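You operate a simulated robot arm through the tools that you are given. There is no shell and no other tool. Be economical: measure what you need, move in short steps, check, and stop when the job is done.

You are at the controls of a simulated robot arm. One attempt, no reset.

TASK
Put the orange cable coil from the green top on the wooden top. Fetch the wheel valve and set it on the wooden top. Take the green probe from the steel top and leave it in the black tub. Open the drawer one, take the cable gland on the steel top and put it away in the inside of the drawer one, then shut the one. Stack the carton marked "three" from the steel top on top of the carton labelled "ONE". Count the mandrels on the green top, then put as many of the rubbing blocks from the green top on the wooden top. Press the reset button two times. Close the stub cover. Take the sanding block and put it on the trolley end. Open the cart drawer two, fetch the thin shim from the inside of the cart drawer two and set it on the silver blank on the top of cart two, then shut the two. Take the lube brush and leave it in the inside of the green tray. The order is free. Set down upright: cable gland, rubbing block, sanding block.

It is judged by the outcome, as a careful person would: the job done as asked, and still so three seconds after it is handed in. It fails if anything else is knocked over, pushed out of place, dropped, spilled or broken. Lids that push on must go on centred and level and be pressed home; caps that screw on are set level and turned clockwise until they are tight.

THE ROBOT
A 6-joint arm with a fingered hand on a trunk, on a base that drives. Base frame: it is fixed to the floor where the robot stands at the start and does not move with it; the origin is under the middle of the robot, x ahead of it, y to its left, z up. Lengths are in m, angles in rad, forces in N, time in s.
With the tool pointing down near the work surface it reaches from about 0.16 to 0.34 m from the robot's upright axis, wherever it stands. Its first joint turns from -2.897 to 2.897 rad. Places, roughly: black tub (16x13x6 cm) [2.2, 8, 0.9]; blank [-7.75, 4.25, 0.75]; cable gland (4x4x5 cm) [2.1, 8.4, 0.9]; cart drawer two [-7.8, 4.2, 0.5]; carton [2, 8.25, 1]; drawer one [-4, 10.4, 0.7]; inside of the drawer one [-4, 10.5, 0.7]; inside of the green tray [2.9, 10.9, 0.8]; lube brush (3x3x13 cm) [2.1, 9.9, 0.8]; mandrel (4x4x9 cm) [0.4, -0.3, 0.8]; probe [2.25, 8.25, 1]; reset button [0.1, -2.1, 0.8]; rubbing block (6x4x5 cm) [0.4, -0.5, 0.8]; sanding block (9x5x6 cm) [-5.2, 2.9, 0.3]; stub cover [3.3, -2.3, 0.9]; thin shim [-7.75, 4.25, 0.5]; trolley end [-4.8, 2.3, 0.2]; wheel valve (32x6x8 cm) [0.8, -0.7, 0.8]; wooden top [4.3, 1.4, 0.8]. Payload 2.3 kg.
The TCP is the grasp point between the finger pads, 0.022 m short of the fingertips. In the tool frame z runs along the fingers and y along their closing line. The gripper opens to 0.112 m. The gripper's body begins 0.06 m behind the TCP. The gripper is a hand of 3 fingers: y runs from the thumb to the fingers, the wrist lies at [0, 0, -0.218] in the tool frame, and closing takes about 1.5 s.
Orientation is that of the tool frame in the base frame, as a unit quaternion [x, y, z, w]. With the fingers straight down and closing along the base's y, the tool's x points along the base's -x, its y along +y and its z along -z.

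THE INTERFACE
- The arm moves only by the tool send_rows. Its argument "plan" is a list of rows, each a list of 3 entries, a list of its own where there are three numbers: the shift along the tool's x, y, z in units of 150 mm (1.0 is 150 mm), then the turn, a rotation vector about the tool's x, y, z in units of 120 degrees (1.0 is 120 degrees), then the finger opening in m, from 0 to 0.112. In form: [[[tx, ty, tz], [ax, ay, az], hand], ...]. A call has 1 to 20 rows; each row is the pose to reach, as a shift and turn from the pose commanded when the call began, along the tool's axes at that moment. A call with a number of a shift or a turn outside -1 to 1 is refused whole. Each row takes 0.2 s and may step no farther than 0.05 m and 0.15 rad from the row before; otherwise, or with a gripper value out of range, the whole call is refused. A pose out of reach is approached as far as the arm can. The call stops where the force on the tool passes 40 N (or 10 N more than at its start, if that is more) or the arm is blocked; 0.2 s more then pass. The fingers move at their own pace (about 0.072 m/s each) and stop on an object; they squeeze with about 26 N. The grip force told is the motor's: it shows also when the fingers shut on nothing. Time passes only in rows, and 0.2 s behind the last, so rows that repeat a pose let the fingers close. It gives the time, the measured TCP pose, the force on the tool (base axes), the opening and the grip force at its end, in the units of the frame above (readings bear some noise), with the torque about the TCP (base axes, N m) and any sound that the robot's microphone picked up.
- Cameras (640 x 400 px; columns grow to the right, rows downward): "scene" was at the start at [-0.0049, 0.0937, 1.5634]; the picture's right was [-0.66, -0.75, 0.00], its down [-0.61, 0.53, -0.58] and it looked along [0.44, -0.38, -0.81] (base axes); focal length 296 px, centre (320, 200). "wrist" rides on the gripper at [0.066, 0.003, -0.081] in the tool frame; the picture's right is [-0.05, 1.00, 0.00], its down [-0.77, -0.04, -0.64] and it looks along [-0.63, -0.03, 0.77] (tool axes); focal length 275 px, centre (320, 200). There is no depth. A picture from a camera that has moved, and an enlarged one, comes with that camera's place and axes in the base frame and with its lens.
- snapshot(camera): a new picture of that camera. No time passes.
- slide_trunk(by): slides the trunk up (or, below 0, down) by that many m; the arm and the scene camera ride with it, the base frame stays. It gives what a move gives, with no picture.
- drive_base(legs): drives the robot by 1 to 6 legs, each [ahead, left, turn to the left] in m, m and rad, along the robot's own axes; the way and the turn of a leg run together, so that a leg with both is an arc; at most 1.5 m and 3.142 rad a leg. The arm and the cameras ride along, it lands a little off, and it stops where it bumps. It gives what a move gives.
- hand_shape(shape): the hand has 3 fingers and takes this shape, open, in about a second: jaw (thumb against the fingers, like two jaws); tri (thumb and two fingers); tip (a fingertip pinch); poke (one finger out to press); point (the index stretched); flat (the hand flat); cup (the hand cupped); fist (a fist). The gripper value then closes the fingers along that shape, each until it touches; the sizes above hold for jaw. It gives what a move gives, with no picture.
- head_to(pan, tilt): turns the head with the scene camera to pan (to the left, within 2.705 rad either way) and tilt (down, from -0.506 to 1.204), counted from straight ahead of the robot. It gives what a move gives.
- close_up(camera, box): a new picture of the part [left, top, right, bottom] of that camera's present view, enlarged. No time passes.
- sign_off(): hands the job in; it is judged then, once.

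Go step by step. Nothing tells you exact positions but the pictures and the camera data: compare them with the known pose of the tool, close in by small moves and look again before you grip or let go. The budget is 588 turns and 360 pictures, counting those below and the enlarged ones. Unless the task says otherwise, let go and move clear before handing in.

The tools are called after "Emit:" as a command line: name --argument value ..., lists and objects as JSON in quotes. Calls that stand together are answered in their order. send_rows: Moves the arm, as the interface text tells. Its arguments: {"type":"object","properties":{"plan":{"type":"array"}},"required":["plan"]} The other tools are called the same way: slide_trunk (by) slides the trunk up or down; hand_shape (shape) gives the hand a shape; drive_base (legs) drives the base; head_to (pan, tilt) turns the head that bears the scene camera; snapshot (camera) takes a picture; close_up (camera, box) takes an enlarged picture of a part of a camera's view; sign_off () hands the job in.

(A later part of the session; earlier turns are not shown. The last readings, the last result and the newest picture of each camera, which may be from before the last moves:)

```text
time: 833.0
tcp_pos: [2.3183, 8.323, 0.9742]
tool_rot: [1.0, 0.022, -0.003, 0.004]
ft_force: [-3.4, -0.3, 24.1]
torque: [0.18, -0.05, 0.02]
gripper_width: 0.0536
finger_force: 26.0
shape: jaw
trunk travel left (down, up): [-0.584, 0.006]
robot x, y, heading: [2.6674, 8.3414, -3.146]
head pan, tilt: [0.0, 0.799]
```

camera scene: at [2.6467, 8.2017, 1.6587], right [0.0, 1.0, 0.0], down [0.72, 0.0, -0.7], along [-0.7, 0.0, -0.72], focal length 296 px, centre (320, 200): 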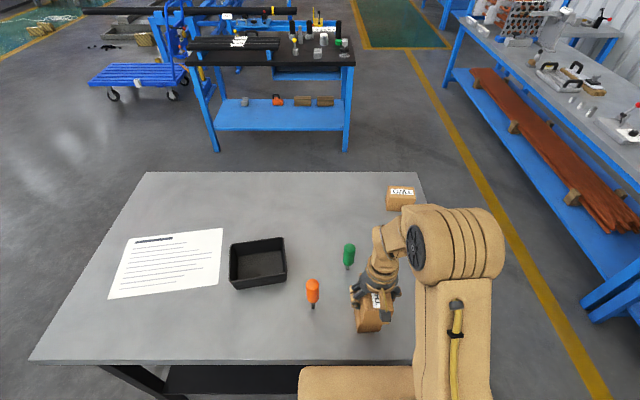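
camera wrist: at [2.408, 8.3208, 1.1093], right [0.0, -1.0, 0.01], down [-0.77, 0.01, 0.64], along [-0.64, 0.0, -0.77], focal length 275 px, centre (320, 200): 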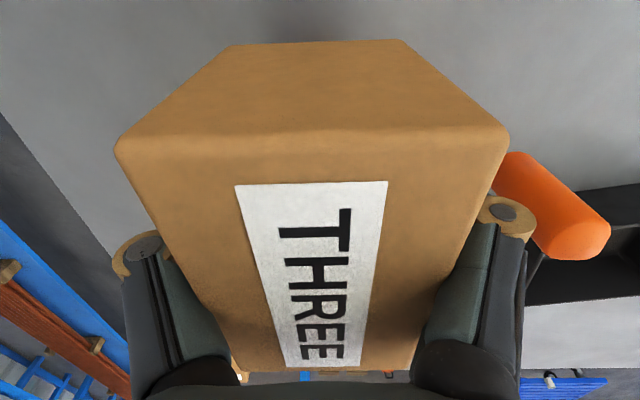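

Contact at the expected height. I open and rise straight up.

Emit:
send_rows --plan '[[[0, 0, -0.005], [0, 0, 0], 0.065], [[0, 0, -0.005], [0, 0, 0], 0.08], [[0, 0, -0.005], [0, 0, 0], 0.1], [[0, 0, -0.005], [0, 0, 0], 0.1], [[0, 0, -0.15], [0, 0, 0], 0.1], [[0, 0, -0.35], [0, 0, 0], 0.1], [[0.1, 0, -0.55], [0, 0, 0], 0.1], [[0.25, 0, -0.7], [0, 0, 0], 0.1]]'

Emit:
drive_base --legs '[[-0.25, 0, 0]]'

Emit:
close_up --camera "scene" --box '[200, 110, 440, 280]'

```text
time: 834.8
tcp_pos: [2.3568, 8.3242, 1.0779]
tool_rot: [1.0, 0.022, -0.002, 0.004]
ft_force: [-0.4, 0.2, 0.6]
torque: [0.0, 0.0, 0.0]
gripper_width: 0.1
finger_force: 0.1
shape: jaw
trunk travel left (down, up): [-0.584, 0.006]
robot x, y, heading: [2.6628, 8.3435, -3.142]
head pan, tilt: [0.0, 0.799]
```

```text
time: 836.6
tcp_pos: [2.6066, 8.3242, 1.0775]
tool_rot: [1.0, 0.022, -0.002, 0.003]
ft_force: [0.4, 0.0, -0.6]
torque: [-0.02, -0.01, 0.0]
gripper_width: 0.0996
finger_force: 0.0
shape: jaw
trunk travel left (down, up): [-0.584, 0.006]
robot x, y, heading: [2.9188, 8.3395, -3.14]
head pan, tilt: [0.0, 0.799]
```

```text
2.35 times, centred on (320, 195) of scene
camera zoom: at [2.8994, 8.2019, 1.6587], right [0.0, 1.0, 0.0], down [0.72, 0.0, -0.7], along [-0.7, 0.0, -0.72], focal length 696 px, centre (320, 212)
```

zoom: 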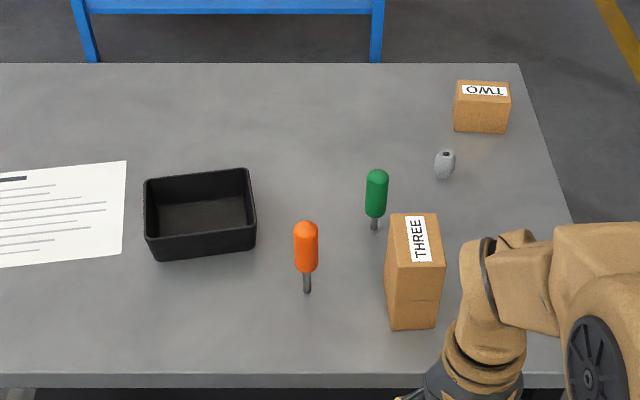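

The stack is neat. The green probe (2.18,8.279) is best taken from the table's y=8.58 side with a tilted hand. I drive there.

Emit:
drive_base --legs '[[0, -0.75, 0], [0, 0, 1.568], [0, -0.74, 0]]'

Emit:
head_to --pan 0.0 --tilt 0.8

Emit:
snapshot --camera "scene"

```text
time: 848.2
tcp_pos: [2.1928, 8.7738, 1.0777]
tool_rot: [0.687, 0.727, 0.001, 0.002]
ft_force: [-0.6, 0.6, 0.2]
torque: [-0.01, 0.01, -0.01]
gripper_width: 0.0997
finger_force: 0.2
shape: jaw
trunk travel left (down, up): [-0.584, 0.006]
robot x, y, heading: [2.1711, 9.0867, -1.564]
head pan, tilt: [0.0, 0.799]
```

```text
time: 848.8
tcp_pos: [2.1948, 8.7748, 1.0781]
tool_rot: [0.687, 0.727, 0.002, 0.003]
ft_force: [0.0, -0.5, -0.6]
torque: [-0.01, 0.01, -0.02]
gripper_width: 0.0997
finger_force: 0.1
shape: jaw
trunk travel left (down, up): [-0.584, 0.006]
robot x, y, heading: [2.1697, 9.0862, -1.561]
head pan, tilt: [0.0, 0.799]
```

```text
149 pictures are left
camera scene: at [2.3136, 9.0677, 1.6588], right [-1.0, -0.01, 0.0], down [-0.01, 0.72, -0.7], along [0.01, -0.7, -0.72], focal length 296 px, centre (320, 200)
```

scene: 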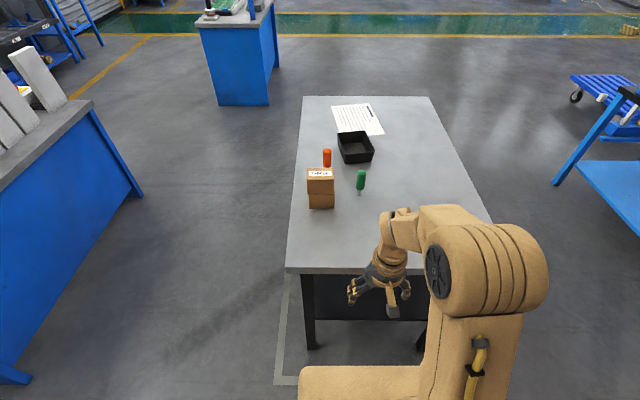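

I tilt the hand forward 60° while extending it.

Emit:
send_rows --plan '[[[-0.12, 0, 0.02], [0.003, -0.0625, 0], 0.08], [[-0.25, 0, 0.04], [0.007, -0.125, 0], 0.08], [[-0.37, 0, 0.06], [0.01, -0.1875, 0], 0.07], [[-0.5, 0, 0.08], [0.014, -0.25, 0], 0.07], [[-0.62, 0, 0.1], [0.017, -0.3125, 0], 0.07], [[-0.75, 0, 0.12], [0.021, -0.375, 0], 0.07], [[-0.87, 0, 0.16], [0.024, -0.4375, 0], 0.07], [[-1.0, 0, 0.2], [0.028, -0.5, 0], 0.07]]'

Emit:
snapshot --camera "wrist"

Emit:
snapshot --camera "scene"

```text
time: 850.6
tcp_pos: [2.2025, 8.6256, 1.0486]
tool_rot: [0.596, 0.627, -0.364, 0.346]
ft_force: [0.3, -0.2, -0.1]
torque: [0.01, -0.01, -0.03]
gripper_width: 0.0704
finger_force: 0.1
shape: jaw
out of reach, approached as far as the arm can: row 4, 5, 6
trunk travel left (down, up): [-0.584, 0.006]
robot x, y, heading: [2.1768, 9.0854, -1.554]
head pan, tilt: [0.0, 0.799]
```

```text
148 pictures are left
camera wrist: at [2.2015, 8.7279, 1.0312], right [1.0, 0.0, 0.0], down [0.0, 0.17, 0.99], along [0.0, -0.99, 0.17], focal length 275 px, centre (320, 200)
```

wrist: 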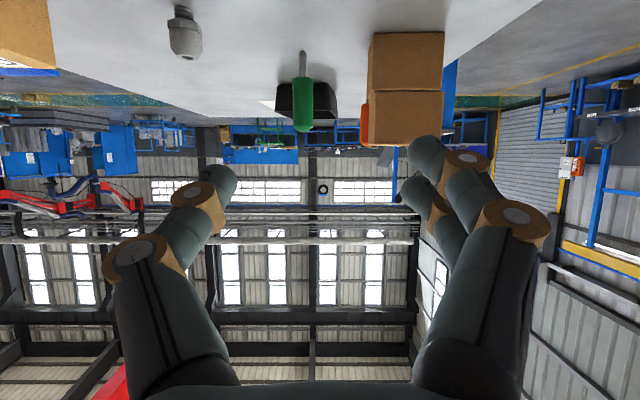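

```text
147 pictures are left
camera scene: at [2.3139, 9.0675, 1.6588], right [-1.0, -0.01, 0.0], down [-0.01, 0.72, -0.7], along [0.01, -0.7, -0.72], focal length 296 px, centre (320, 200)
```

scene: 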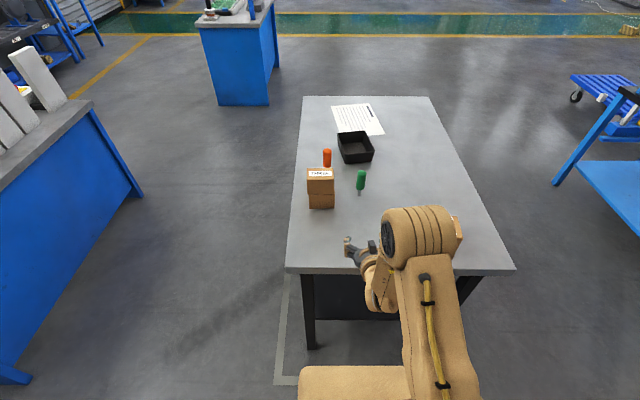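

Probe handle at about (2.174,8.279,0.96). I drive in with the hand above the other things.

Emit:
drive_base --legs '[[0, -0.03, -0.015], [0.24, 0, 0]]'

Emit:
snapshot --camera "wrist"

Emit:
close_up --camera "scene" --box '[260, 170, 480, 340]'

```text
time: 852.9
tcp_pos: [2.1665, 8.3832, 1.0476]
tool_rot: [0.6, 0.624, -0.364, 0.345]
ft_force: [0.3, -0.6, 0.3]
torque: [0.03, 0.02, -0.01]
gripper_width: 0.07
finger_force: 0.1
shape: jaw
trunk travel left (down, up): [-0.584, 0.006]
robot x, y, heading: [2.1377, 8.8463, -1.574]
head pan, tilt: [0.0, 0.799]
```

```text
146 pictures are left
camera wrist: at [2.1666, 8.4867, 1.0315], right [1.0, -0.01, 0.0], down [0.0, 0.17, 0.99], along [-0.01, -0.99, 0.17], focal length 275 px, centre (320, 200)
```

wrist: 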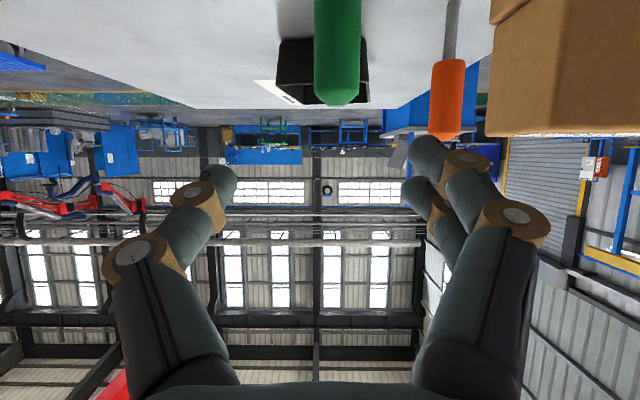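

```text
2.35 times, centred on (370, 255) of scene
camera zoom: at [2.2829, 8.8248, 1.6587], right [-1.0, 0.0, 0.0], down [0.0, 0.72, -0.7], along [0.0, -0.7, -0.72], focal length 696 px, centre (202, 71)
```

zoom: 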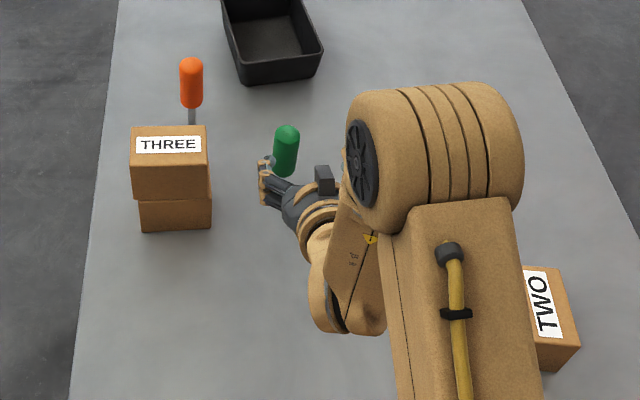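

Emit:
send_rows --plan '[[[0.03, 0.081, 0.1], [0, 0, 0], 0.07], [[0.06, 0.081, 0.22], [0, 0, 0], 0.07], [[0.09, 0.081, 0.35], [0, 0, 0], 0.065], [[0.11, 0.081, 0.48], [0, 0, 0], 0.065], [[0.131, 0.081, 0.62], [0, 0, 0], 0.065]]'

Emit:
snapshot --camera "wrist"

Emit:
close_up --camera "scene" --box '[260, 170, 480, 340]'

```text
time: 854.0
tcp_pos: [2.1769, 8.3128, 0.9845]
tool_rot: [0.6, 0.623, -0.365, 0.344]
ft_force: [0.6, 0.2, 0.1]
torque: [0.02, 0.03, 0.01]
gripper_width: 0.0655
finger_force: 0.0
shape: jaw
trunk travel left (down, up): [-0.584, 0.006]
robot x, y, heading: [2.1404, 8.8475, -1.574]
head pan, tilt: [0.0, 0.799]
```

```text
144 pictures are left
camera wrist: at [2.1772, 8.4155, 0.9675], right [1.0, -0.01, 0.0], down [0.0, 0.17, 0.99], along [-0.01, -0.99, 0.17], focal length 275 px, centre (320, 200)
```

wrist: 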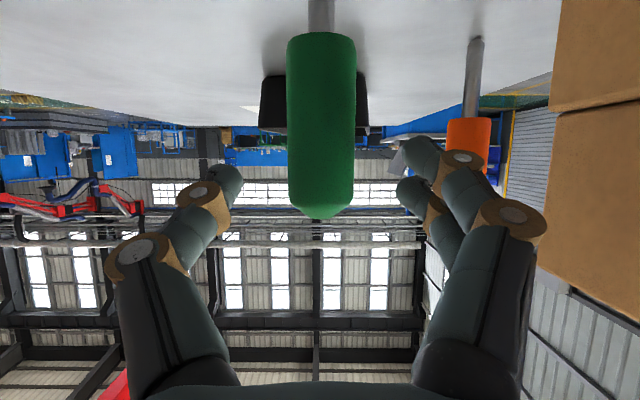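

```text
2.35 times, centred on (370, 255) of scene
camera zoom: at [2.2829, 8.8249, 1.6587], right [-1.0, 0.0, 0.0], down [0.0, 0.72, -0.7], along [0.0, -0.7, -0.72], focal length 696 px, centre (202, 71)
```

zoom: 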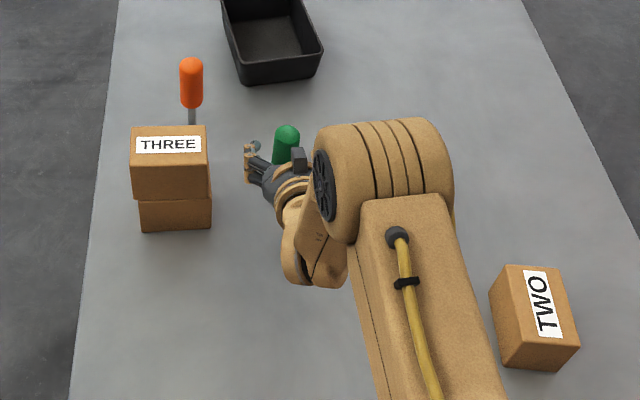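

Emit:
send_rows --plan '[[[0, 0, 0.1], [0, 0, 0], 0.065], [[0, 0, 0.2], [0, 0, 0], 0.065], [[0, 0, 0.26], [0, 0, 0], 0.065], [[0, 0, 0.26], [0, 0, 0], 0], [[0, 0, 0.26], [0, 0, 0], 0], [[0, 0, 0.26], [0, 0, 0], 0], [[0, 0, 0.26], [0, 0, 0], 0], [[0, 0, 0.26], [0, 0, 0], 0]]'

Emit:
snapshot --camera "wrist"

```text
time: 855.9
tcp_pos: [2.1758, 8.2795, 0.9651]
tool_rot: [0.599, 0.623, -0.365, 0.345]
ft_force: [0.8, -0.8, -0.6]
torque: [0.0, -0.03, -0.02]
gripper_width: 0.0
finger_force: 26.0
shape: jaw
trunk travel left (down, up): [-0.584, 0.006]
robot x, y, heading: [2.142, 8.8464, -1.571]
head pan, tilt: [0.0, 0.799]
```

```text
142 pictures are left
camera wrist: at [2.1766, 8.3821, 0.9484], right [1.0, -0.01, 0.0], down [0.0, 0.17, 0.99], along [-0.01, -0.99, 0.17], focal length 275 px, centre (320, 200)
```

wrist: 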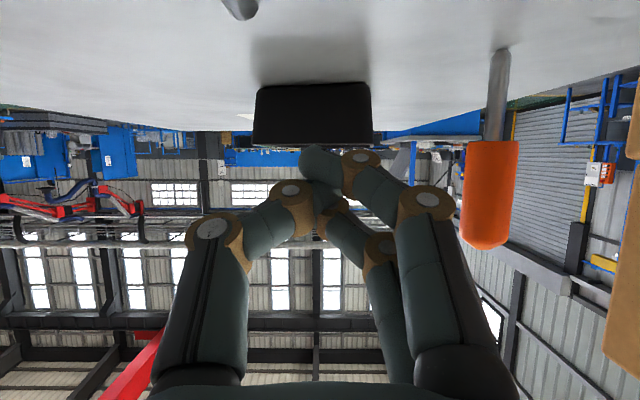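

The probe was squeezed out and has toppled. I hold still and look where it lies.

Emit:
close_up --camera "scene" --box '[240, 100, 480, 300]'

```text
2.00 times, centred on (360, 200) of scene
camera zoom: at [2.2829, 8.8253, 1.6587], right [-1.0, 0.0, 0.0], down [0.0, 0.72, -0.7], along [0.0, -0.7, -0.72], focal length 591 px, centre (240, 200)
```

zoom: 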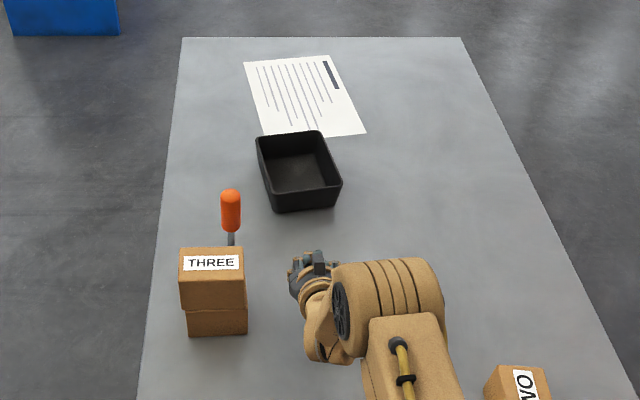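

Emit:
send_rows --plan '[[[0, 0, -0.1], [0, 0, 0], 0.0], [[0, 0, -0.25], [0, 0, 0], 0.0], [[0, 0, -0.45], [0, 0, 0], 0.0], [[0, 0, -0.65], [0, 0, 0], 0.0], [[0, 0, -0.85], [0, 0, 0], 0.03]]'

Emit:
snapshot --camera "wrist"

Emit:
close_up --camera "scene" --box '[240, 100, 480, 300]'

```text
time: 857.0
tcp_pos: [2.177, 8.3916, 1.03]
tool_rot: [0.6, 0.623, -0.365, 0.344]
ft_force: [0.3, 0.3, -0.2]
torque: [-0.03, -0.02, 0.0]
gripper_width: 0.0288
finger_force: 0.1
shape: jaw
trunk travel left (down, up): [-0.584, 0.006]
robot x, y, heading: [2.1464, 8.8467, -1.567]
head pan, tilt: [0.0, 0.799]
```

```text
140 pictures are left
camera wrist: at [2.1781, 8.4941, 1.0132], right [1.0, -0.01, 0.0], down [0.0, 0.17, 0.99], along [-0.01, -0.99, 0.17], focal length 275 px, centre (320, 200)
```

wrist: 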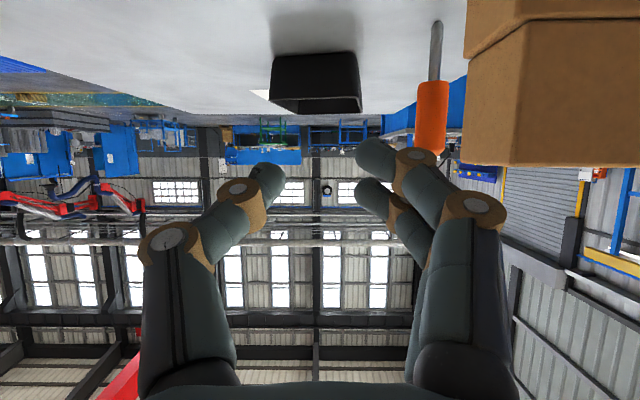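

```text
2.00 times, centred on (360, 200) of scene
camera zoom: at [2.2829, 8.8263, 1.6587], right [-1.0, 0.0, 0.0], down [0.0, 0.72, -0.7], along [0.0, -0.7, -0.72], focal length 591 px, centre (240, 200)
```

zoom: 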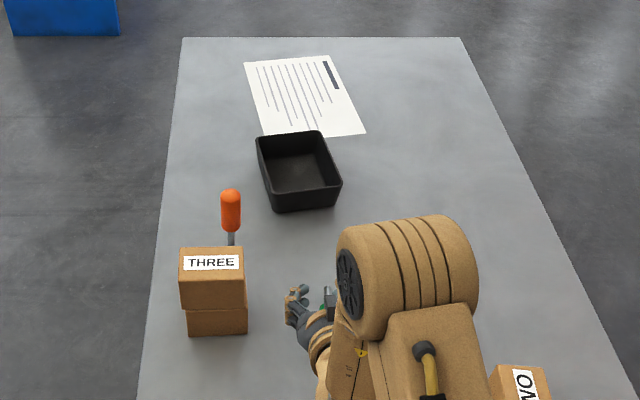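

Emit:
drive_base --legs '[[-0.25, 0, 0]]'

Emit:
close_up --camera "scene" --box '[260, 90, 480, 260]'

```text
time: 858.9
tcp_pos: [2.1785, 8.644, 1.0303]
tool_rot: [0.599, 0.624, -0.365, 0.345]
ft_force: [0.2, 0.5, -0.5]
torque: [0.0, -0.02, 0.02]
gripper_width: 0.0297
finger_force: 0.0
shape: jaw
trunk travel left (down, up): [-0.584, 0.006]
robot x, y, heading: [2.1438, 9.0987, -1.571]
head pan, tilt: [0.0, 0.799]
```

```text
2.35 times, centred on (370, 175) of scene
camera zoom: at [2.283, 9.0789, 1.6587], right [-1.0, 0.0, 0.0], down [0.0, 0.72, -0.7], along [0.0, -0.7, -0.72], focal length 696 px, centre (202, 259)
```

zoom: 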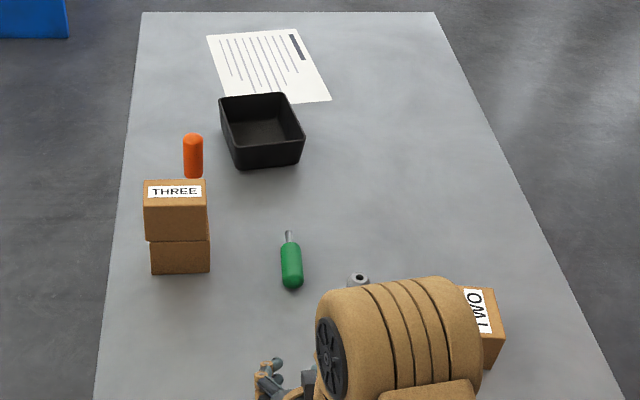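

The probe now lies along y, handle centre about (2.149,8.352); nothing else moved. I lessen the tilt to 30° and go in to pick it up lying.

Emit:
send_rows --plan '[[[0, 0, 0], [0, 0.0625, 0], 0.05], [[0, 0, 0], [0, 0.125, 0], 0.05], [[0, 0, 0], [0, 0.1875, 0], 0.05], [[0, 0, 0], [0, 0.25, 0], 0.05]]'

Emit:
drive_base --legs '[[0, -0.03, 0], [0.25, 0, 0]]'

Emit:
snapshot --camera "wrist"

Emit:
close_up --camera "scene" --box '[260, 150, 480, 320]'

```text
time: 859.9
tcp_pos: [2.175, 8.6435, 1.0301]
tool_rot: [0.672, 0.686, -0.215, 0.179]
ft_force: [0.1, 0.5, -0.2]
torque: [0.0, 0.01, -0.02]
gripper_width: 0.0496
finger_force: 0.2
shape: jaw
out of reach, approached as far as the arm can: row 4
trunk travel left (down, up): [-0.584, 0.006]
robot x, y, heading: [2.1425, 9.0966, -1.573]
head pan, tilt: [0.0, 0.799]
```

```text
time: 862.1
tcp_pos: [2.1427, 8.3923, 1.0294]
tool_rot: [0.672, 0.686, -0.215, 0.179]
ft_force: [0.4, -0.1, 0.0]
torque: [0.02, 0.04, 0.03]
gripper_width: 0.0496
finger_force: 0.0
shape: jaw
trunk travel left (down, up): [-0.584, 0.006]
robot x, y, heading: [2.1121, 8.8458, -1.574]
head pan, tilt: [0.0, 0.799]
```

```text
137 pictures are left
camera wrist: at [2.1473, 8.4913, 1.0623], right [1.0, -0.03, -0.03], down [0.02, -0.31, 0.95], along [-0.04, -0.95, -0.31], focal length 275 px, centre (320, 200)
```

wrist: 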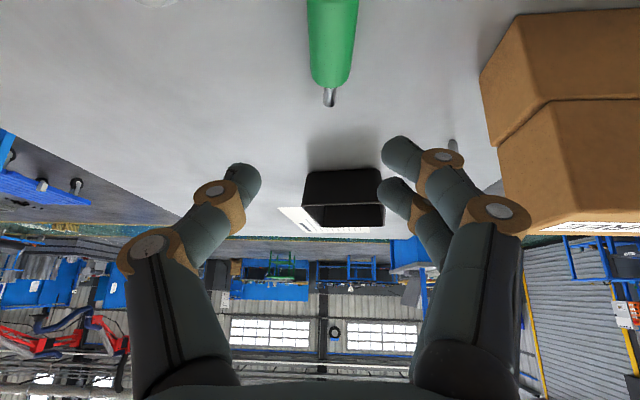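

```text
2.35 times, centred on (370, 235) of scene
camera zoom: at [2.2525, 8.8263, 1.6587], right [-1.0, 0.0, 0.0], down [0.0, 0.72, -0.7], along [0.0, -0.7, -0.72], focal length 696 px, centre (202, 118)
```

zoom: 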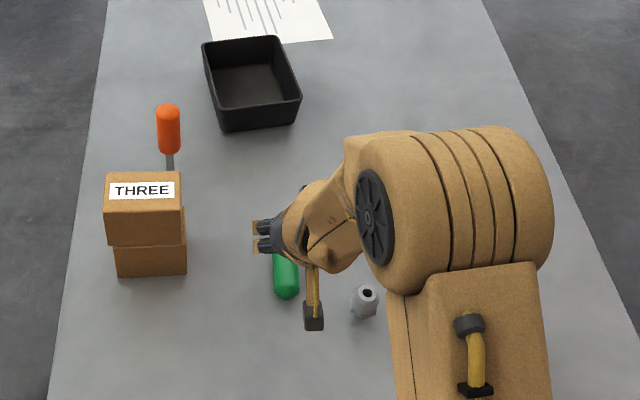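

Emit:
send_rows --plan '[[[0.06, 0.02, 0.15], [0, 0, 0], 0.05], [[0.13, 0.04, 0.3], [0, 0, 0], 0.05], [[0.2, 0.063, 0.45], [0, 0, 0], 0.05], [[0.24, 0.063, 0.6], [0, 0, 0], 0.05], [[0.26, 0.063, 0.7], [0, 0, 0], 0.05]]'

Emit:
snapshot --camera "wrist"

Emit:
close_up --camera "scene" --box '[260, 150, 480, 320]'

```text
time: 863.4
tcp_pos: [2.1469, 8.3693, 0.919]
tool_rot: [0.671, 0.687, -0.215, 0.179]
ft_force: [-0.6, -1.0, 0.3]
torque: [0.0, 0.0, 0.03]
gripper_width: 0.0496
finger_force: 0.1
shape: jaw
trunk travel left (down, up): [-0.584, 0.006]
robot x, y, heading: [2.1091, 8.8467, -1.574]
head pan, tilt: [0.0, 0.799]
```

```text
135 pictures are left
camera wrist: at [2.1506, 8.4678, 0.9521], right [1.0, -0.03, -0.03], down [0.02, -0.31, 0.95], along [-0.04, -0.95, -0.31], focal length 275 px, centre (320, 200)
```

wrist: 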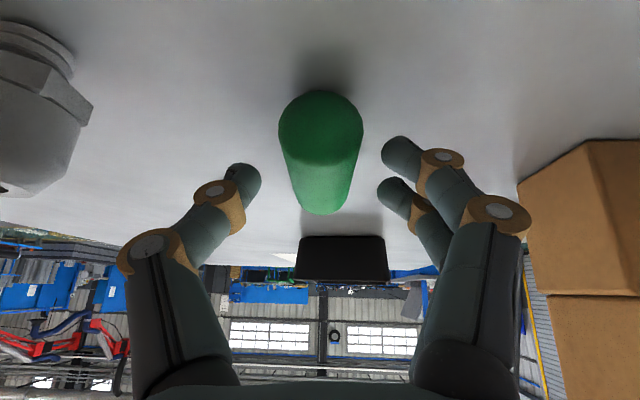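

```text
2.35 times, centred on (370, 235) of scene
camera zoom: at [2.2525, 8.8268, 1.6587], right [-1.0, 0.0, 0.0], down [0.0, 0.72, -0.7], along [0.0, -0.7, -0.72], focal length 696 px, centre (202, 118)
```

zoom: 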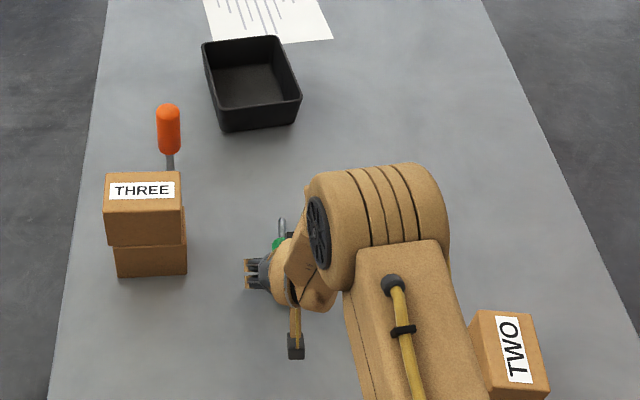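

Emit:
send_rows --plan '[[[0.02, 0, 0.05], [0, 0, 0], 0.05], [[0.02, 0, 0.09], [0, 0, 0], 0.05], [[0.02, 0, 0.09], [0, 0, 0], 0], [[0.02, 0, 0.09], [0, 0, 0], 0], [[0.02, 0, 0.09], [0, 0, 0], 0], [[0.02, 0, 0.09], [0, 0, 0], 0], [[0.02, 0, 0.09], [0, 0, 0], 0]]'

Emit:
snapshot --camera "wrist"

```text
time: 865.0
tcp_pos: [2.1455, 8.3646, 0.9078]
tool_rot: [0.671, 0.687, -0.215, 0.18]
ft_force: [-1.1, -1.1, 6.6]
torque: [-0.11, 0.06, -0.02]
gripper_width: 0.0264
finger_force: 25.7
shape: jaw
trunk travel left (down, up): [-0.584, 0.006]
robot x, y, heading: [2.11, 8.8493, -1.572]
head pan, tilt: [0.0, 0.799]
```

```text
133 pictures are left
camera wrist: at [2.1496, 8.4639, 0.9398], right [1.0, -0.03, -0.03], down [0.02, -0.31, 0.95], along [-0.04, -0.95, -0.31], focal length 275 px, centre (320, 200)
```

wrist: 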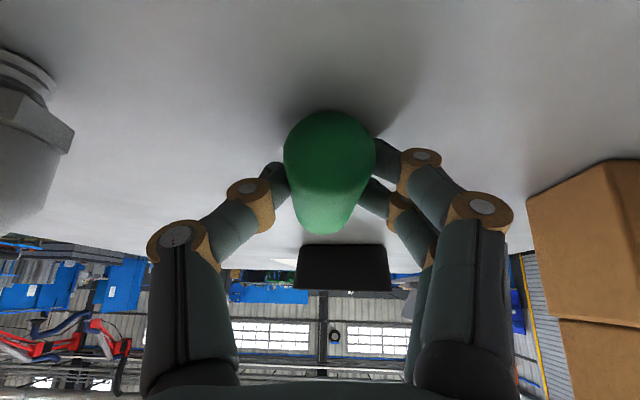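

Gripped at 2.6 cm. I lift and check.

Emit:
send_rows --plan '[[[0, 0, -0.1], [0, 0, 0], 0], [[0, 0, -0.25], [0, 0, 0], 0], [[0, 0, -0.4], [0, 0, 0], 0], [[0, 0, -0.55], [0, 0, 0], 0], [[0, 0, -0.75], [0, 0, 0], 0], [[0, 0, -0.95], [0, 0, 0], 0]]'

Emit:
snapshot --camera "wrist"

Emit:
close_up --camera "scene" --box '[240, 150, 480, 340]'

```text
time: 866.4
tcp_pos: [2.1521, 8.4408, 1.0276]
tool_rot: [0.671, 0.686, -0.215, 0.179]
ft_force: [-0.7, -0.1, -1.0]
torque: [0.05, -0.03, 0.01]
gripper_width: 0.0261
finger_force: 25.7
shape: jaw
trunk travel left (down, up): [-0.584, 0.006]
robot x, y, heading: [2.1113, 8.8444, -1.57]
head pan, tilt: [0.0, 0.799]
```

```text
132 pictures are left
camera wrist: at [2.1557, 8.5403, 1.06], right [1.0, -0.03, -0.03], down [0.02, -0.31, 0.95], along [-0.04, -0.95, -0.31], focal length 275 px, centre (320, 200)
```

wrist: 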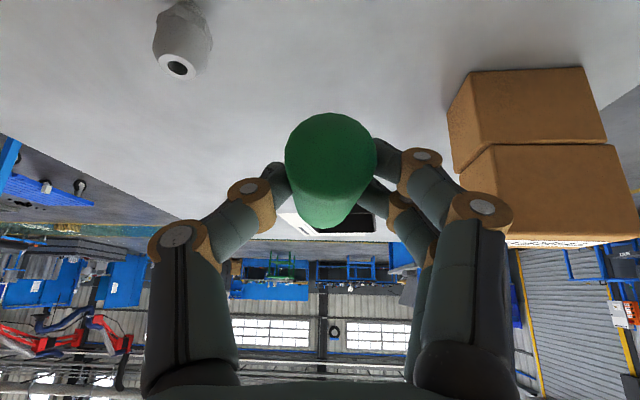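

```text
2.11 times, centred on (360, 245) of scene
camera zoom: at [2.2524, 8.8279, 1.6587], right [-1.0, 0.0, 0.0], down [0.0, 0.72, -0.7], along [0.0, -0.7, -0.72], focal length 622 px, centre (236, 105)
```

zoom: 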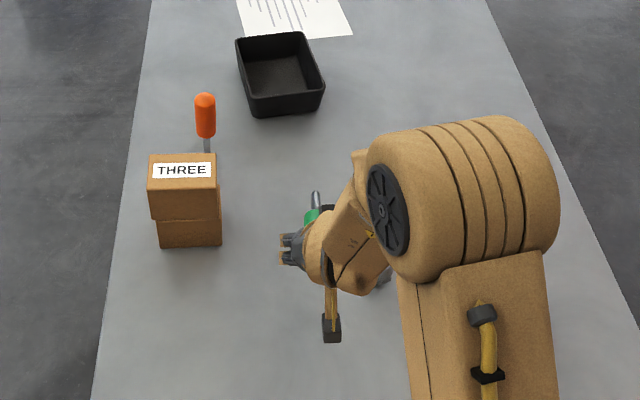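

Held, pointing forward. I carry it round to the far side for the tub.

Emit:
drive_base --legs '[[-0.3, 0, 0], [0, 0.95, 0], [0, 0, -1.571], [0, 1.1, 0]]'

Emit:
send_rows --plan '[[[0, 0, 0], [0, 0, 0.06], 0], [[0, 0, 0], [0, 0, 0.12], 0], [[0, 0, 0], [0, 0, 0.19], 0], [[0, 0, 0], [0, 0, 0.26], 0], [[0, 0, 0], [0, 0, 0.32], 0], [[0, 0, 0], [0, 0, 0.375], 0]]'

Emit:
snapshot --camera "scene"

Emit:
snapshot --camera "wrist"

```text
time: 882.0
tcp_pos: [2.6342, 8.0064, 1.0268]
tool_rot: [0.96, 0.007, -0.278, -0.027]
ft_force: [0.2, 0.4, -1.0]
torque: [0.01, -0.03, -0.03]
gripper_width: 0.0258
finger_force: 25.7
shape: jaw
trunk travel left (down, up): [-0.584, 0.006]
robot x, y, heading: [3.0429, 8.0452, 3.129]
head pan, tilt: [0.0, 0.799]
```

```text
time: 883.4
tcp_pos: [2.6329, 8.0059, 1.0259]
tool_rot: [0.889, -0.362, -0.268, 0.082]
ft_force: [-0.5, -0.7, -1.4]
torque: [-0.03, -0.07, -0.02]
gripper_width: 0.026
finger_force: 25.7
shape: jaw
trunk travel left (down, up): [-0.584, 0.006]
robot x, y, heading: [3.038, 8.0419, 3.128]
head pan, tilt: [0.0, 0.799]
```

```text
130 pictures are left
camera scene: at [3.019, 7.9045, 1.6587], right [0.01, 1.0, 0.0], down [0.72, -0.01, -0.7], along [-0.7, 0.01, -0.72], focal length 296 px, centre (320, 200)
```

scene: 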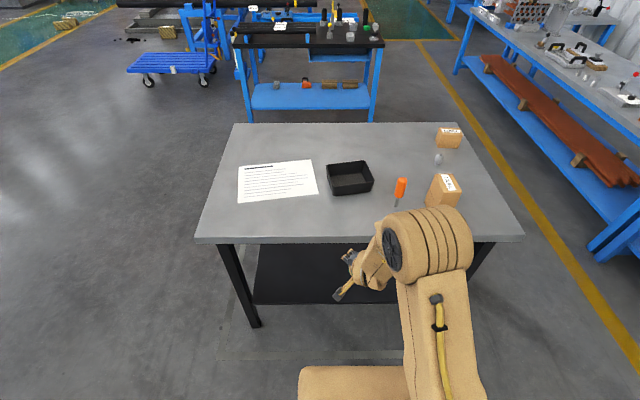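

```text
129 pictures are left
camera wrist: at [2.7137, 7.9553, 1.0685], right [-0.63, -0.69, 0.36], down [-0.1, 0.53, 0.84], along [-0.77, 0.5, -0.4], focal length 275 px, centre (320, 200)
```

wrist: 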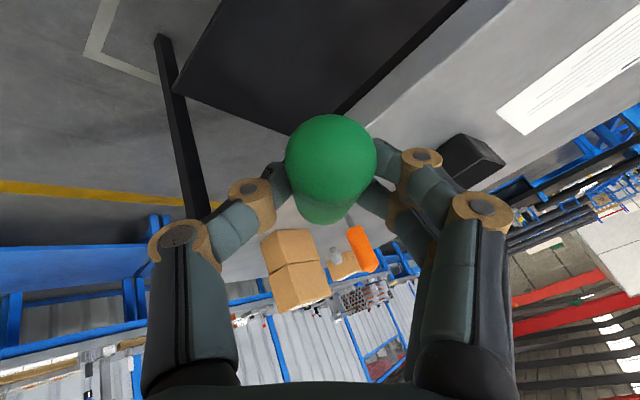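

Emit:
drive_base --legs '[[0.365, 0, 0.013]]'

Emit:
close_up --camera "scene" --box '[280, 180, 480, 340]'

```text
time: 885.8
tcp_pos: [2.2703, 8.0004, 1.0275]
tool_rot: [0.893, -0.354, -0.267, 0.084]
ft_force: [-0.6, -0.3, -1.4]
torque: [-0.01, -0.03, 0.0]
gripper_width: 0.0257
finger_force: 26.3
shape: jaw
trunk travel left (down, up): [-0.584, 0.006]
robot x, y, heading: [2.6782, 8.0422, -3.137]
head pan, tilt: [0.0, 0.799]
```

```text
2.50 times, centred on (380, 260) of scene
camera zoom: at [2.6573, 7.9046, 1.6587], right [-0.01, 1.0, 0.0], down [0.72, 0.01, -0.7], along [-0.7, -0.01, -0.72], focal length 739 px, centre (170, 50)
```

zoom: 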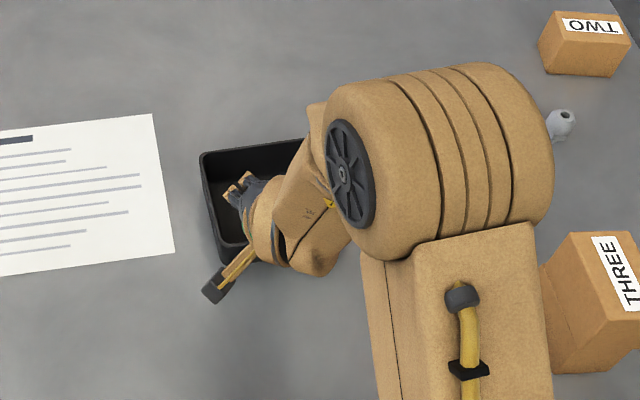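

The hand is over the tub; moving along the tool axis brings the probe down into it.

Emit:
send_rows --plan '[[[0, 0, 0.15], [0, 0, 0], 0], [[0, 0, 0.3], [0, 0, 0], 0], [[0, 0, 0.45], [0, 0, 0], 0], [[0, 0, 0.58], [0, 0, 0], 0]]'

Emit:
close_up --camera "scene" --box '[280, 180, 480, 340]'

Emit:
snapshot --camera "wrist"

```text
time: 886.8
tcp_pos: [2.2246, 8.0035, 0.9543]
tool_rot: [0.893, -0.353, -0.268, 0.084]
ft_force: [-1.3, -0.3, 5.3]
torque: [0.13, -0.11, 0.03]
gripper_width: 0.0256
finger_force: 26.2
shape: jaw
trunk travel left (down, up): [-0.584, 0.006]
robot x, y, heading: [2.6813, 8.0418, -3.138]
head pan, tilt: [0.0, 0.799]
```

```text
2.50 times, centred on (380, 260) of scene
camera zoom: at [2.6583, 7.9045, 1.6589], right [-0.01, 1.0, 0.0], down [0.72, 0.01, -0.7], along [-0.7, -0.01, -0.72], focal length 739 px, centre (170, 50)
```

zoom: 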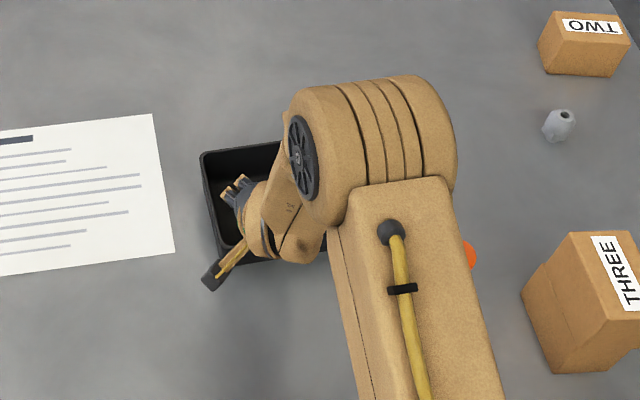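

```text
126 pictures are left
camera wrist: at [2.3053, 7.9531, 0.9962], right [-0.61, -0.7, 0.36], down [-0.11, 0.52, 0.85], along [-0.78, 0.48, -0.4], focal length 275 px, centre (320, 200)
```

wrist: 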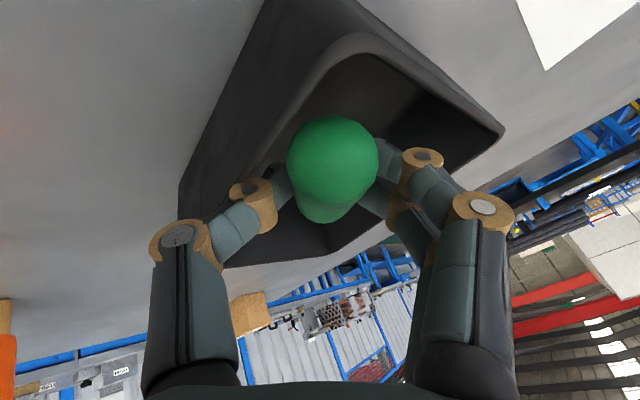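

Emit:
send_rows --plan '[[[0, 0, 0.04], [0, 0, 0], 0], [[0, 0, 0.08], [0, 0, 0], 0]]'

Emit:
snapshot --camera "wrist"

```text
time: 887.3
tcp_pos: [2.2172, 8.0029, 0.9469]
tool_rot: [0.892, -0.353, -0.269, 0.085]
ft_force: [0.3, -0.3, 3.2]
torque: [0.08, -0.12, -0.04]
gripper_width: 0.0254
finger_force: 26.1
shape: jaw
trunk travel left (down, up): [-0.584, 0.006]
robot x, y, heading: [2.6767, 8.0425, -3.137]
head pan, tilt: [0.0, 0.799]
stopped in row 2: the force on the tool passed its limit (the readings are from after the stop); the commanded pose is now the measured one
```

```text
125 pictures are left
camera wrist: at [2.2983, 7.9533, 0.9888], right [-0.61, -0.7, 0.36], down [-0.1, 0.52, 0.85], along [-0.78, 0.48, -0.39], focal length 275 px, centre (320, 200)
```

wrist: 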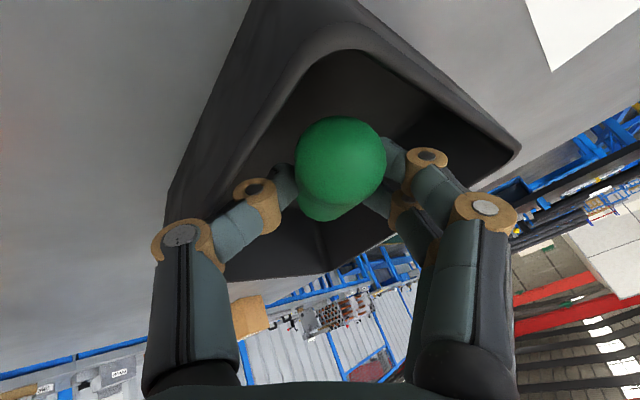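

The probe's tip rests in the tub and its handle is inside the rim. I open gently and rise.

Emit:
send_rows --plan '[[[0, 0, 0], [0, 0, 0], 0.032], [[0, 0, 0], [0, 0, 0], 0.04], [[0, 0, 0], [0, 0, 0], 0.05], [[0, 0, 0], [0, 0, 0], 0.05], [[0, 0, -0.2], [0, 0, 0], 0.05], [[0, 0, -0.45], [0, 0, 0], 0.05], [[0, 0, -0.7], [0, 0, 0], 0.05]]'

Emit:
drive_base --legs '[[-0.35, 0, 0]]'

Emit:
close_up --camera "scene" --box '[260, 110, 470, 260]'

```text
time: 888.9
tcp_pos: [2.2776, 7.9987, 1.0393]
tool_rot: [0.892, -0.354, -0.27, 0.085]
ft_force: [-0.5, 0.0, -1.1]
torque: [0.0, -0.01, -0.01]
gripper_width: 0.0494
finger_force: 0.1
shape: jaw
trunk travel left (down, up): [-0.584, 0.006]
robot x, y, heading: [2.6761, 8.0443, -3.134]
head pan, tilt: [0.0, 0.799]
```

```text
time: 891.1
tcp_pos: [2.6265, 8.0019, 1.0387]
tool_rot: [0.892, -0.352, -0.27, 0.086]
ft_force: [0.1, -0.6, 0.4]
torque: [0.02, -0.01, 0.02]
gripper_width: 0.0494
finger_force: 0.1
shape: jaw
trunk travel left (down, up): [-0.584, 0.006]
robot x, y, heading: [3.0272, 8.0484, -3.132]
head pan, tilt: [0.0, 0.799]
```

```text
2.67 times, centred on (365, 185) of scene
camera zoom: at [3.0097, 7.9074, 1.6587], right [-0.01, 1.0, 0.0], down [0.72, 0.01, -0.7], along [-0.7, -0.01, -0.72], focal length 788 px, centre (200, 240)
```

zoom: 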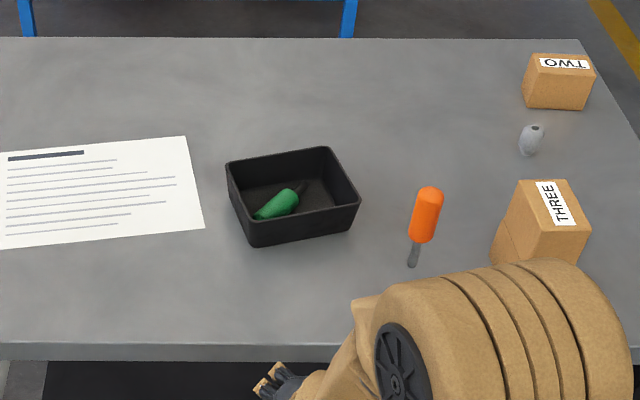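

The green probe lies in the black tub. I straighten the hand and look for the lube brush at (2.1,9.9).

Emit:
send_rows --plan '[[[0, 0, 0], [0, 0, -0.06], 0.05], [[0, 0, 0], [0, 0, -0.12], 0.05], [[0, 0, 0], [0, 0, -0.19], 0.05], [[0, 0, 0], [0, 0, -0.26], 0.05], [[0, 0, 0], [0, 0, -0.32], 0.05], [[0, 0, 0], [0, 0, -0.375], 0.05]]'

Emit:
send_rows --plan '[[[0.1, 0, 0], [0, 0.0625, 0], 0.05], [[0.2, 0, 0], [0, 0.125, 0], 0.05], [[0.3, 0, 0], [0, 0.1875, 0], 0.05], [[0.4, 0, 0], [0, 0.25, 0], 0.05]]'

Emit:
drive_base --legs '[[0, -0.95, 0.0], [0, 0, -1.571]]'

Emit:
head_to --pan 0.2 --tilt 0.55

Emit:
snapshot --camera "scene"

```text
time: 892.5
tcp_pos: [2.6264, 8.0002, 1.0385]
tool_rot: [0.959, 0.016, -0.281, -0.025]
ft_force: [1.0, -0.6, -0.7]
torque: [-0.01, 0.02, 0.02]
gripper_width: 0.0493
finger_force: 0.1
shape: jaw
trunk travel left (down, up): [-0.584, 0.006]
robot x, y, heading: [3.0301, 8.0467, -3.135]
head pan, tilt: [0.0, 0.799]
```

```text
time: 893.5
tcp_pos: [2.7552, 7.9864, 0.9946]
tool_rot: [0.996, 0.014, -0.08, -0.025]
ft_force: [-18.6, 4.3, -0.1]
torque: [-0.35, -1.54, 0.36]
gripper_width: 0.0497
finger_force: 0.1
shape: jaw
out of reach, approached as far as the arm can: row 2, 3, 4
trunk travel left (down, up): [-0.584, 0.006]
robot x, y, heading: [3.0303, 8.0476, -3.132]
head pan, tilt: [0.0, 0.799]
stopped in row 4: the force on the tool passed its limit (the readings are from after the stop); the commanded pose is now the measured one
```

```text
time: 894.9
tcp_pos: [2.7539, 8.052, 0.9937]
tool_rot: [0.996, 0.014, -0.081, -0.023]
ft_force: [-0.6, -0.1, 0.7]
torque: [0.0, -0.04, -0.02]
gripper_width: 0.0494
finger_force: 0.0
shape: jaw
trunk travel left (down, up): [-0.584, 0.006]
robot x, y, heading: [3.0274, 8.1142, -3.135]
head pan, tilt: [0.0, 0.799]
stopped in leg 1: the force on the tool passed its limit (the readings are from after the stop); the commanded pose is now the measured one
```

```text
time: 895.6
tcp_pos: [2.7545, 8.0499, 0.9931]
tool_rot: [0.996, 0.012, -0.08, -0.024]
ft_force: [-1.6, -0.4, -0.3]
torque: [0.09, -0.11, -0.08]
gripper_width: 0.0494
finger_force: 0.1
shape: jaw
trunk travel left (down, up): [-0.584, 0.006]
robot x, y, heading: [3.0268, 8.1056, -3.134]
head pan, tilt: [0.201, 0.55]
```

```text
123 pictures are left
camera scene: at [3.0014, 7.9527, 1.68], right [-0.21, 0.98, 0.0], down [0.51, 0.11, -0.85], along [-0.83, -0.18, -0.52], focal length 296 px, centre (320, 200)
```

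scene: 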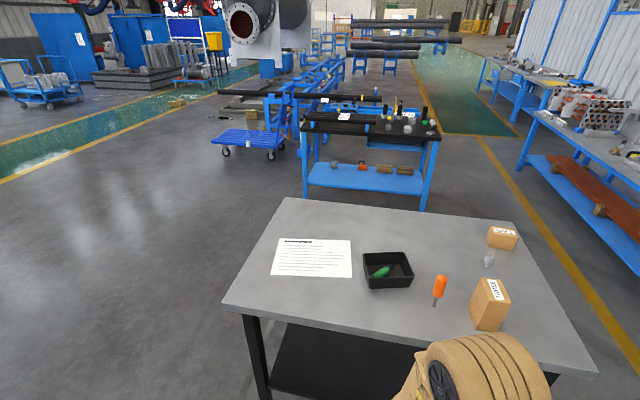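

The hand came too close to the robot's own body. I extend it forward again and straighten fully.

Emit:
send_rows --plan '[[[-0.15, 0, -0.05], [0, 0.03, 0], 0.05], [[-0.3, 0, -0.05], [0, 0.06, 0], 0.05], [[-0.45, 0, -0.05], [0, 0.078, 0], 0.05]]'

Emit:
drive_base --legs '[[0, -0.95, 0.0], [0, 0, -1.571]]'

Emit:
snapshot --camera "scene"

```text
time: 896.3
tcp_pos: [2.759, 8.0252, 0.9864]
tool_rot: [0.997, 0.032, -0.064, 0.0]
ft_force: [-6.8, -3.8, 2.1]
torque: [0.31, -0.73, -0.38]
gripper_width: 0.0497
finger_force: 0.0
shape: jaw
out of reach, approached as far as the arm can: row 1, 2, 3
trunk travel left (down, up): [-0.584, 0.006]
robot x, y, heading: [3.0255, 8.1123, -3.138]
head pan, tilt: [0.201, 0.55]
stopped in row 3: the force on the tool passed its limit (the readings are from after the stop); the commanded pose is now the measured one
```

```text
time: 905.0
tcp_pos: [2.94, 9.3262, 0.9869]
tool_rot: [0.724, -0.687, -0.045, -0.044]
ft_force: [0.1, 27.7, -1.9]
torque: [-2.43, 0.05, 0.05]
gripper_width: 0.0499
finger_force: 0.0
shape: jaw
trunk travel left (down, up): [-0.584, 0.006]
robot x, y, heading: [3.0215, 9.0551, 1.565]
head pan, tilt: [0.201, 0.55]
```

```text
122 pictures are left
camera scene: at [2.862, 9.083, 1.6801], right [0.98, 0.2, 0.0], down [0.1, -0.51, -0.85], along [-0.17, 0.84, -0.52], focal length 296 px, centre (320, 200)
```

scene: 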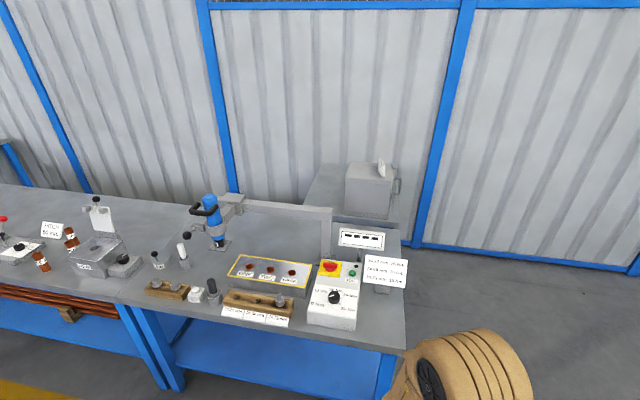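

Emit:
send_rows --plan '[[[-0.2, 0, 0], [0, 0, 0], 0.05], [[-0.4, 0, 0], [0, 0, 0], 0.05], [[-0.6, 0, 0], [0, 0, 0], 0.05]]'

Emit:
snapshot --camera "wrist"

Emit:
head_to --pan 0.0 --tilt 1.0

Emit:
snapshot --camera "scene"

```text
time: 905.9
tcp_pos: [2.9217, 9.3959, 0.9917]
tool_rot: [0.727, -0.683, -0.063, -0.018]
ft_force: [0.1, -0.3, -0.4]
torque: [-0.02, -0.01, -0.02]
gripper_width: 0.0498
finger_force: 0.0
shape: jaw
out of reach, approached as far as the arm can: row 1, 2, 3
trunk travel left (down, up): [-0.584, 0.006]
robot x, y, heading: [3.0195, 9.051, 1.566]
head pan, tilt: [0.201, 0.55]
```

```text
121 pictures are left
camera wrist: at [2.9277, 9.3208, 1.0656], right [-1.0, -0.02, 0.07], down [0.03, 0.7, 0.72], along [-0.06, 0.72, -0.69], focal length 275 px, centre (320, 200)
```

wrist: 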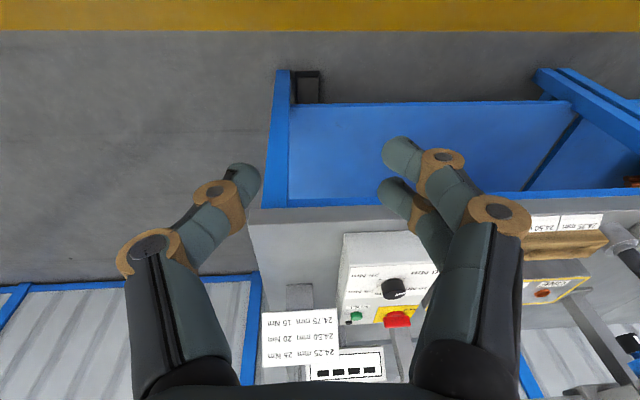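

```text
time: 906.8
tcp_pos: [2.9213, 9.3939, 0.9932]
tool_rot: [0.728, -0.683, -0.063, -0.016]
ft_force: [0.2, 0.0, 0.3]
torque: [-0.02, 0.01, 0.02]
gripper_width: 0.0495
finger_force: 0.0
shape: jaw
trunk travel left (down, up): [-0.584, 0.006]
robot x, y, heading: [3.0252, 9.0533, 1.569]
head pan, tilt: [0.0, 1.0]
```

```text
120 pictures are left
camera scene: at [2.8798, 9.0648, 1.6437], right [1.0, 0.0, 0.0], down [0.0, -0.84, -0.54], along [0.0, 0.54, -0.84], focal length 296 px, centre (320, 200)
```

scene: 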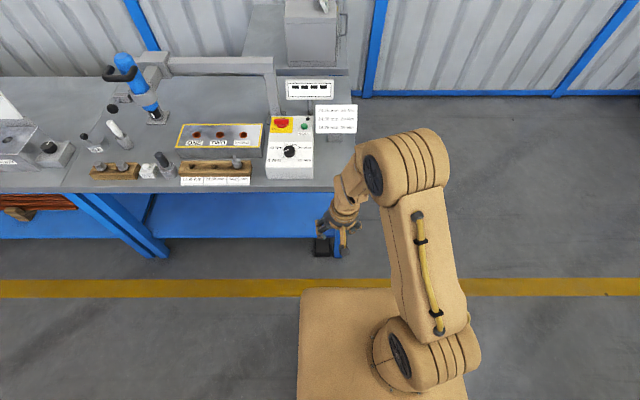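

Emit:
close_up --camera "scene" --box '[60, 60, 260, 200]'

Emit:
head_to --pan -0.1 --tilt 0.5

Emit:
snapshot --camera "scene"

```text
2.86 times, centred on (160, 130) of scene
camera zoom: at [2.8798, 9.0648, 1.6437], right [1.0, 0.0, 0.0], down [0.0, -0.84, -0.54], along [0.0, 0.54, -0.84], focal length 845 px, centre (777, 400)
```

zoom: 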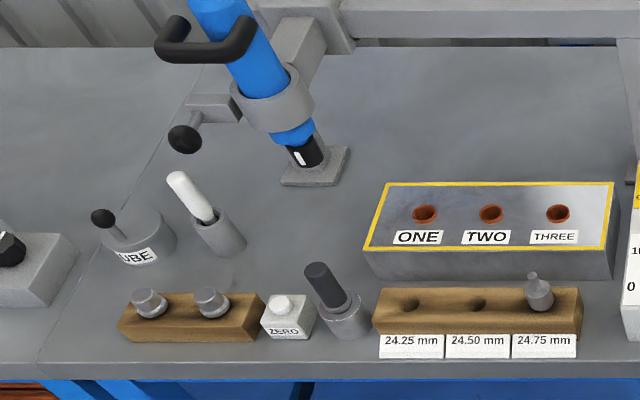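

```text
time: 907.7
tcp_pos: [2.9232, 9.3932, 0.9924]
tool_rot: [0.728, -0.682, -0.064, -0.016]
ft_force: [-0.3, 0.7, -0.5]
torque: [0.01, 0.0, -0.04]
gripper_width: 0.0499
finger_force: 0.0
shape: jaw
trunk travel left (down, up): [-0.584, 0.006]
robot x, y, heading: [3.0188, 9.0552, 1.569]
head pan, tilt: [-0.099, 0.499]
```

```text
118 pictures are left
camera scene: at [2.8889, 9.0854, 1.6846], right [0.99, -0.1, 0.0], down [-0.05, -0.48, -0.88], along [0.09, 0.87, -0.48], focal length 296 px, centre (320, 200)
```

scene: 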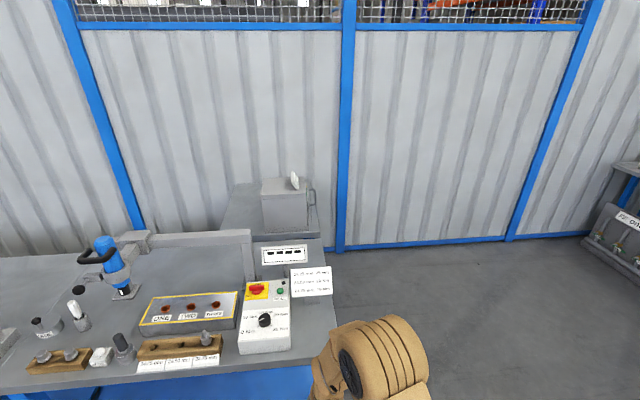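

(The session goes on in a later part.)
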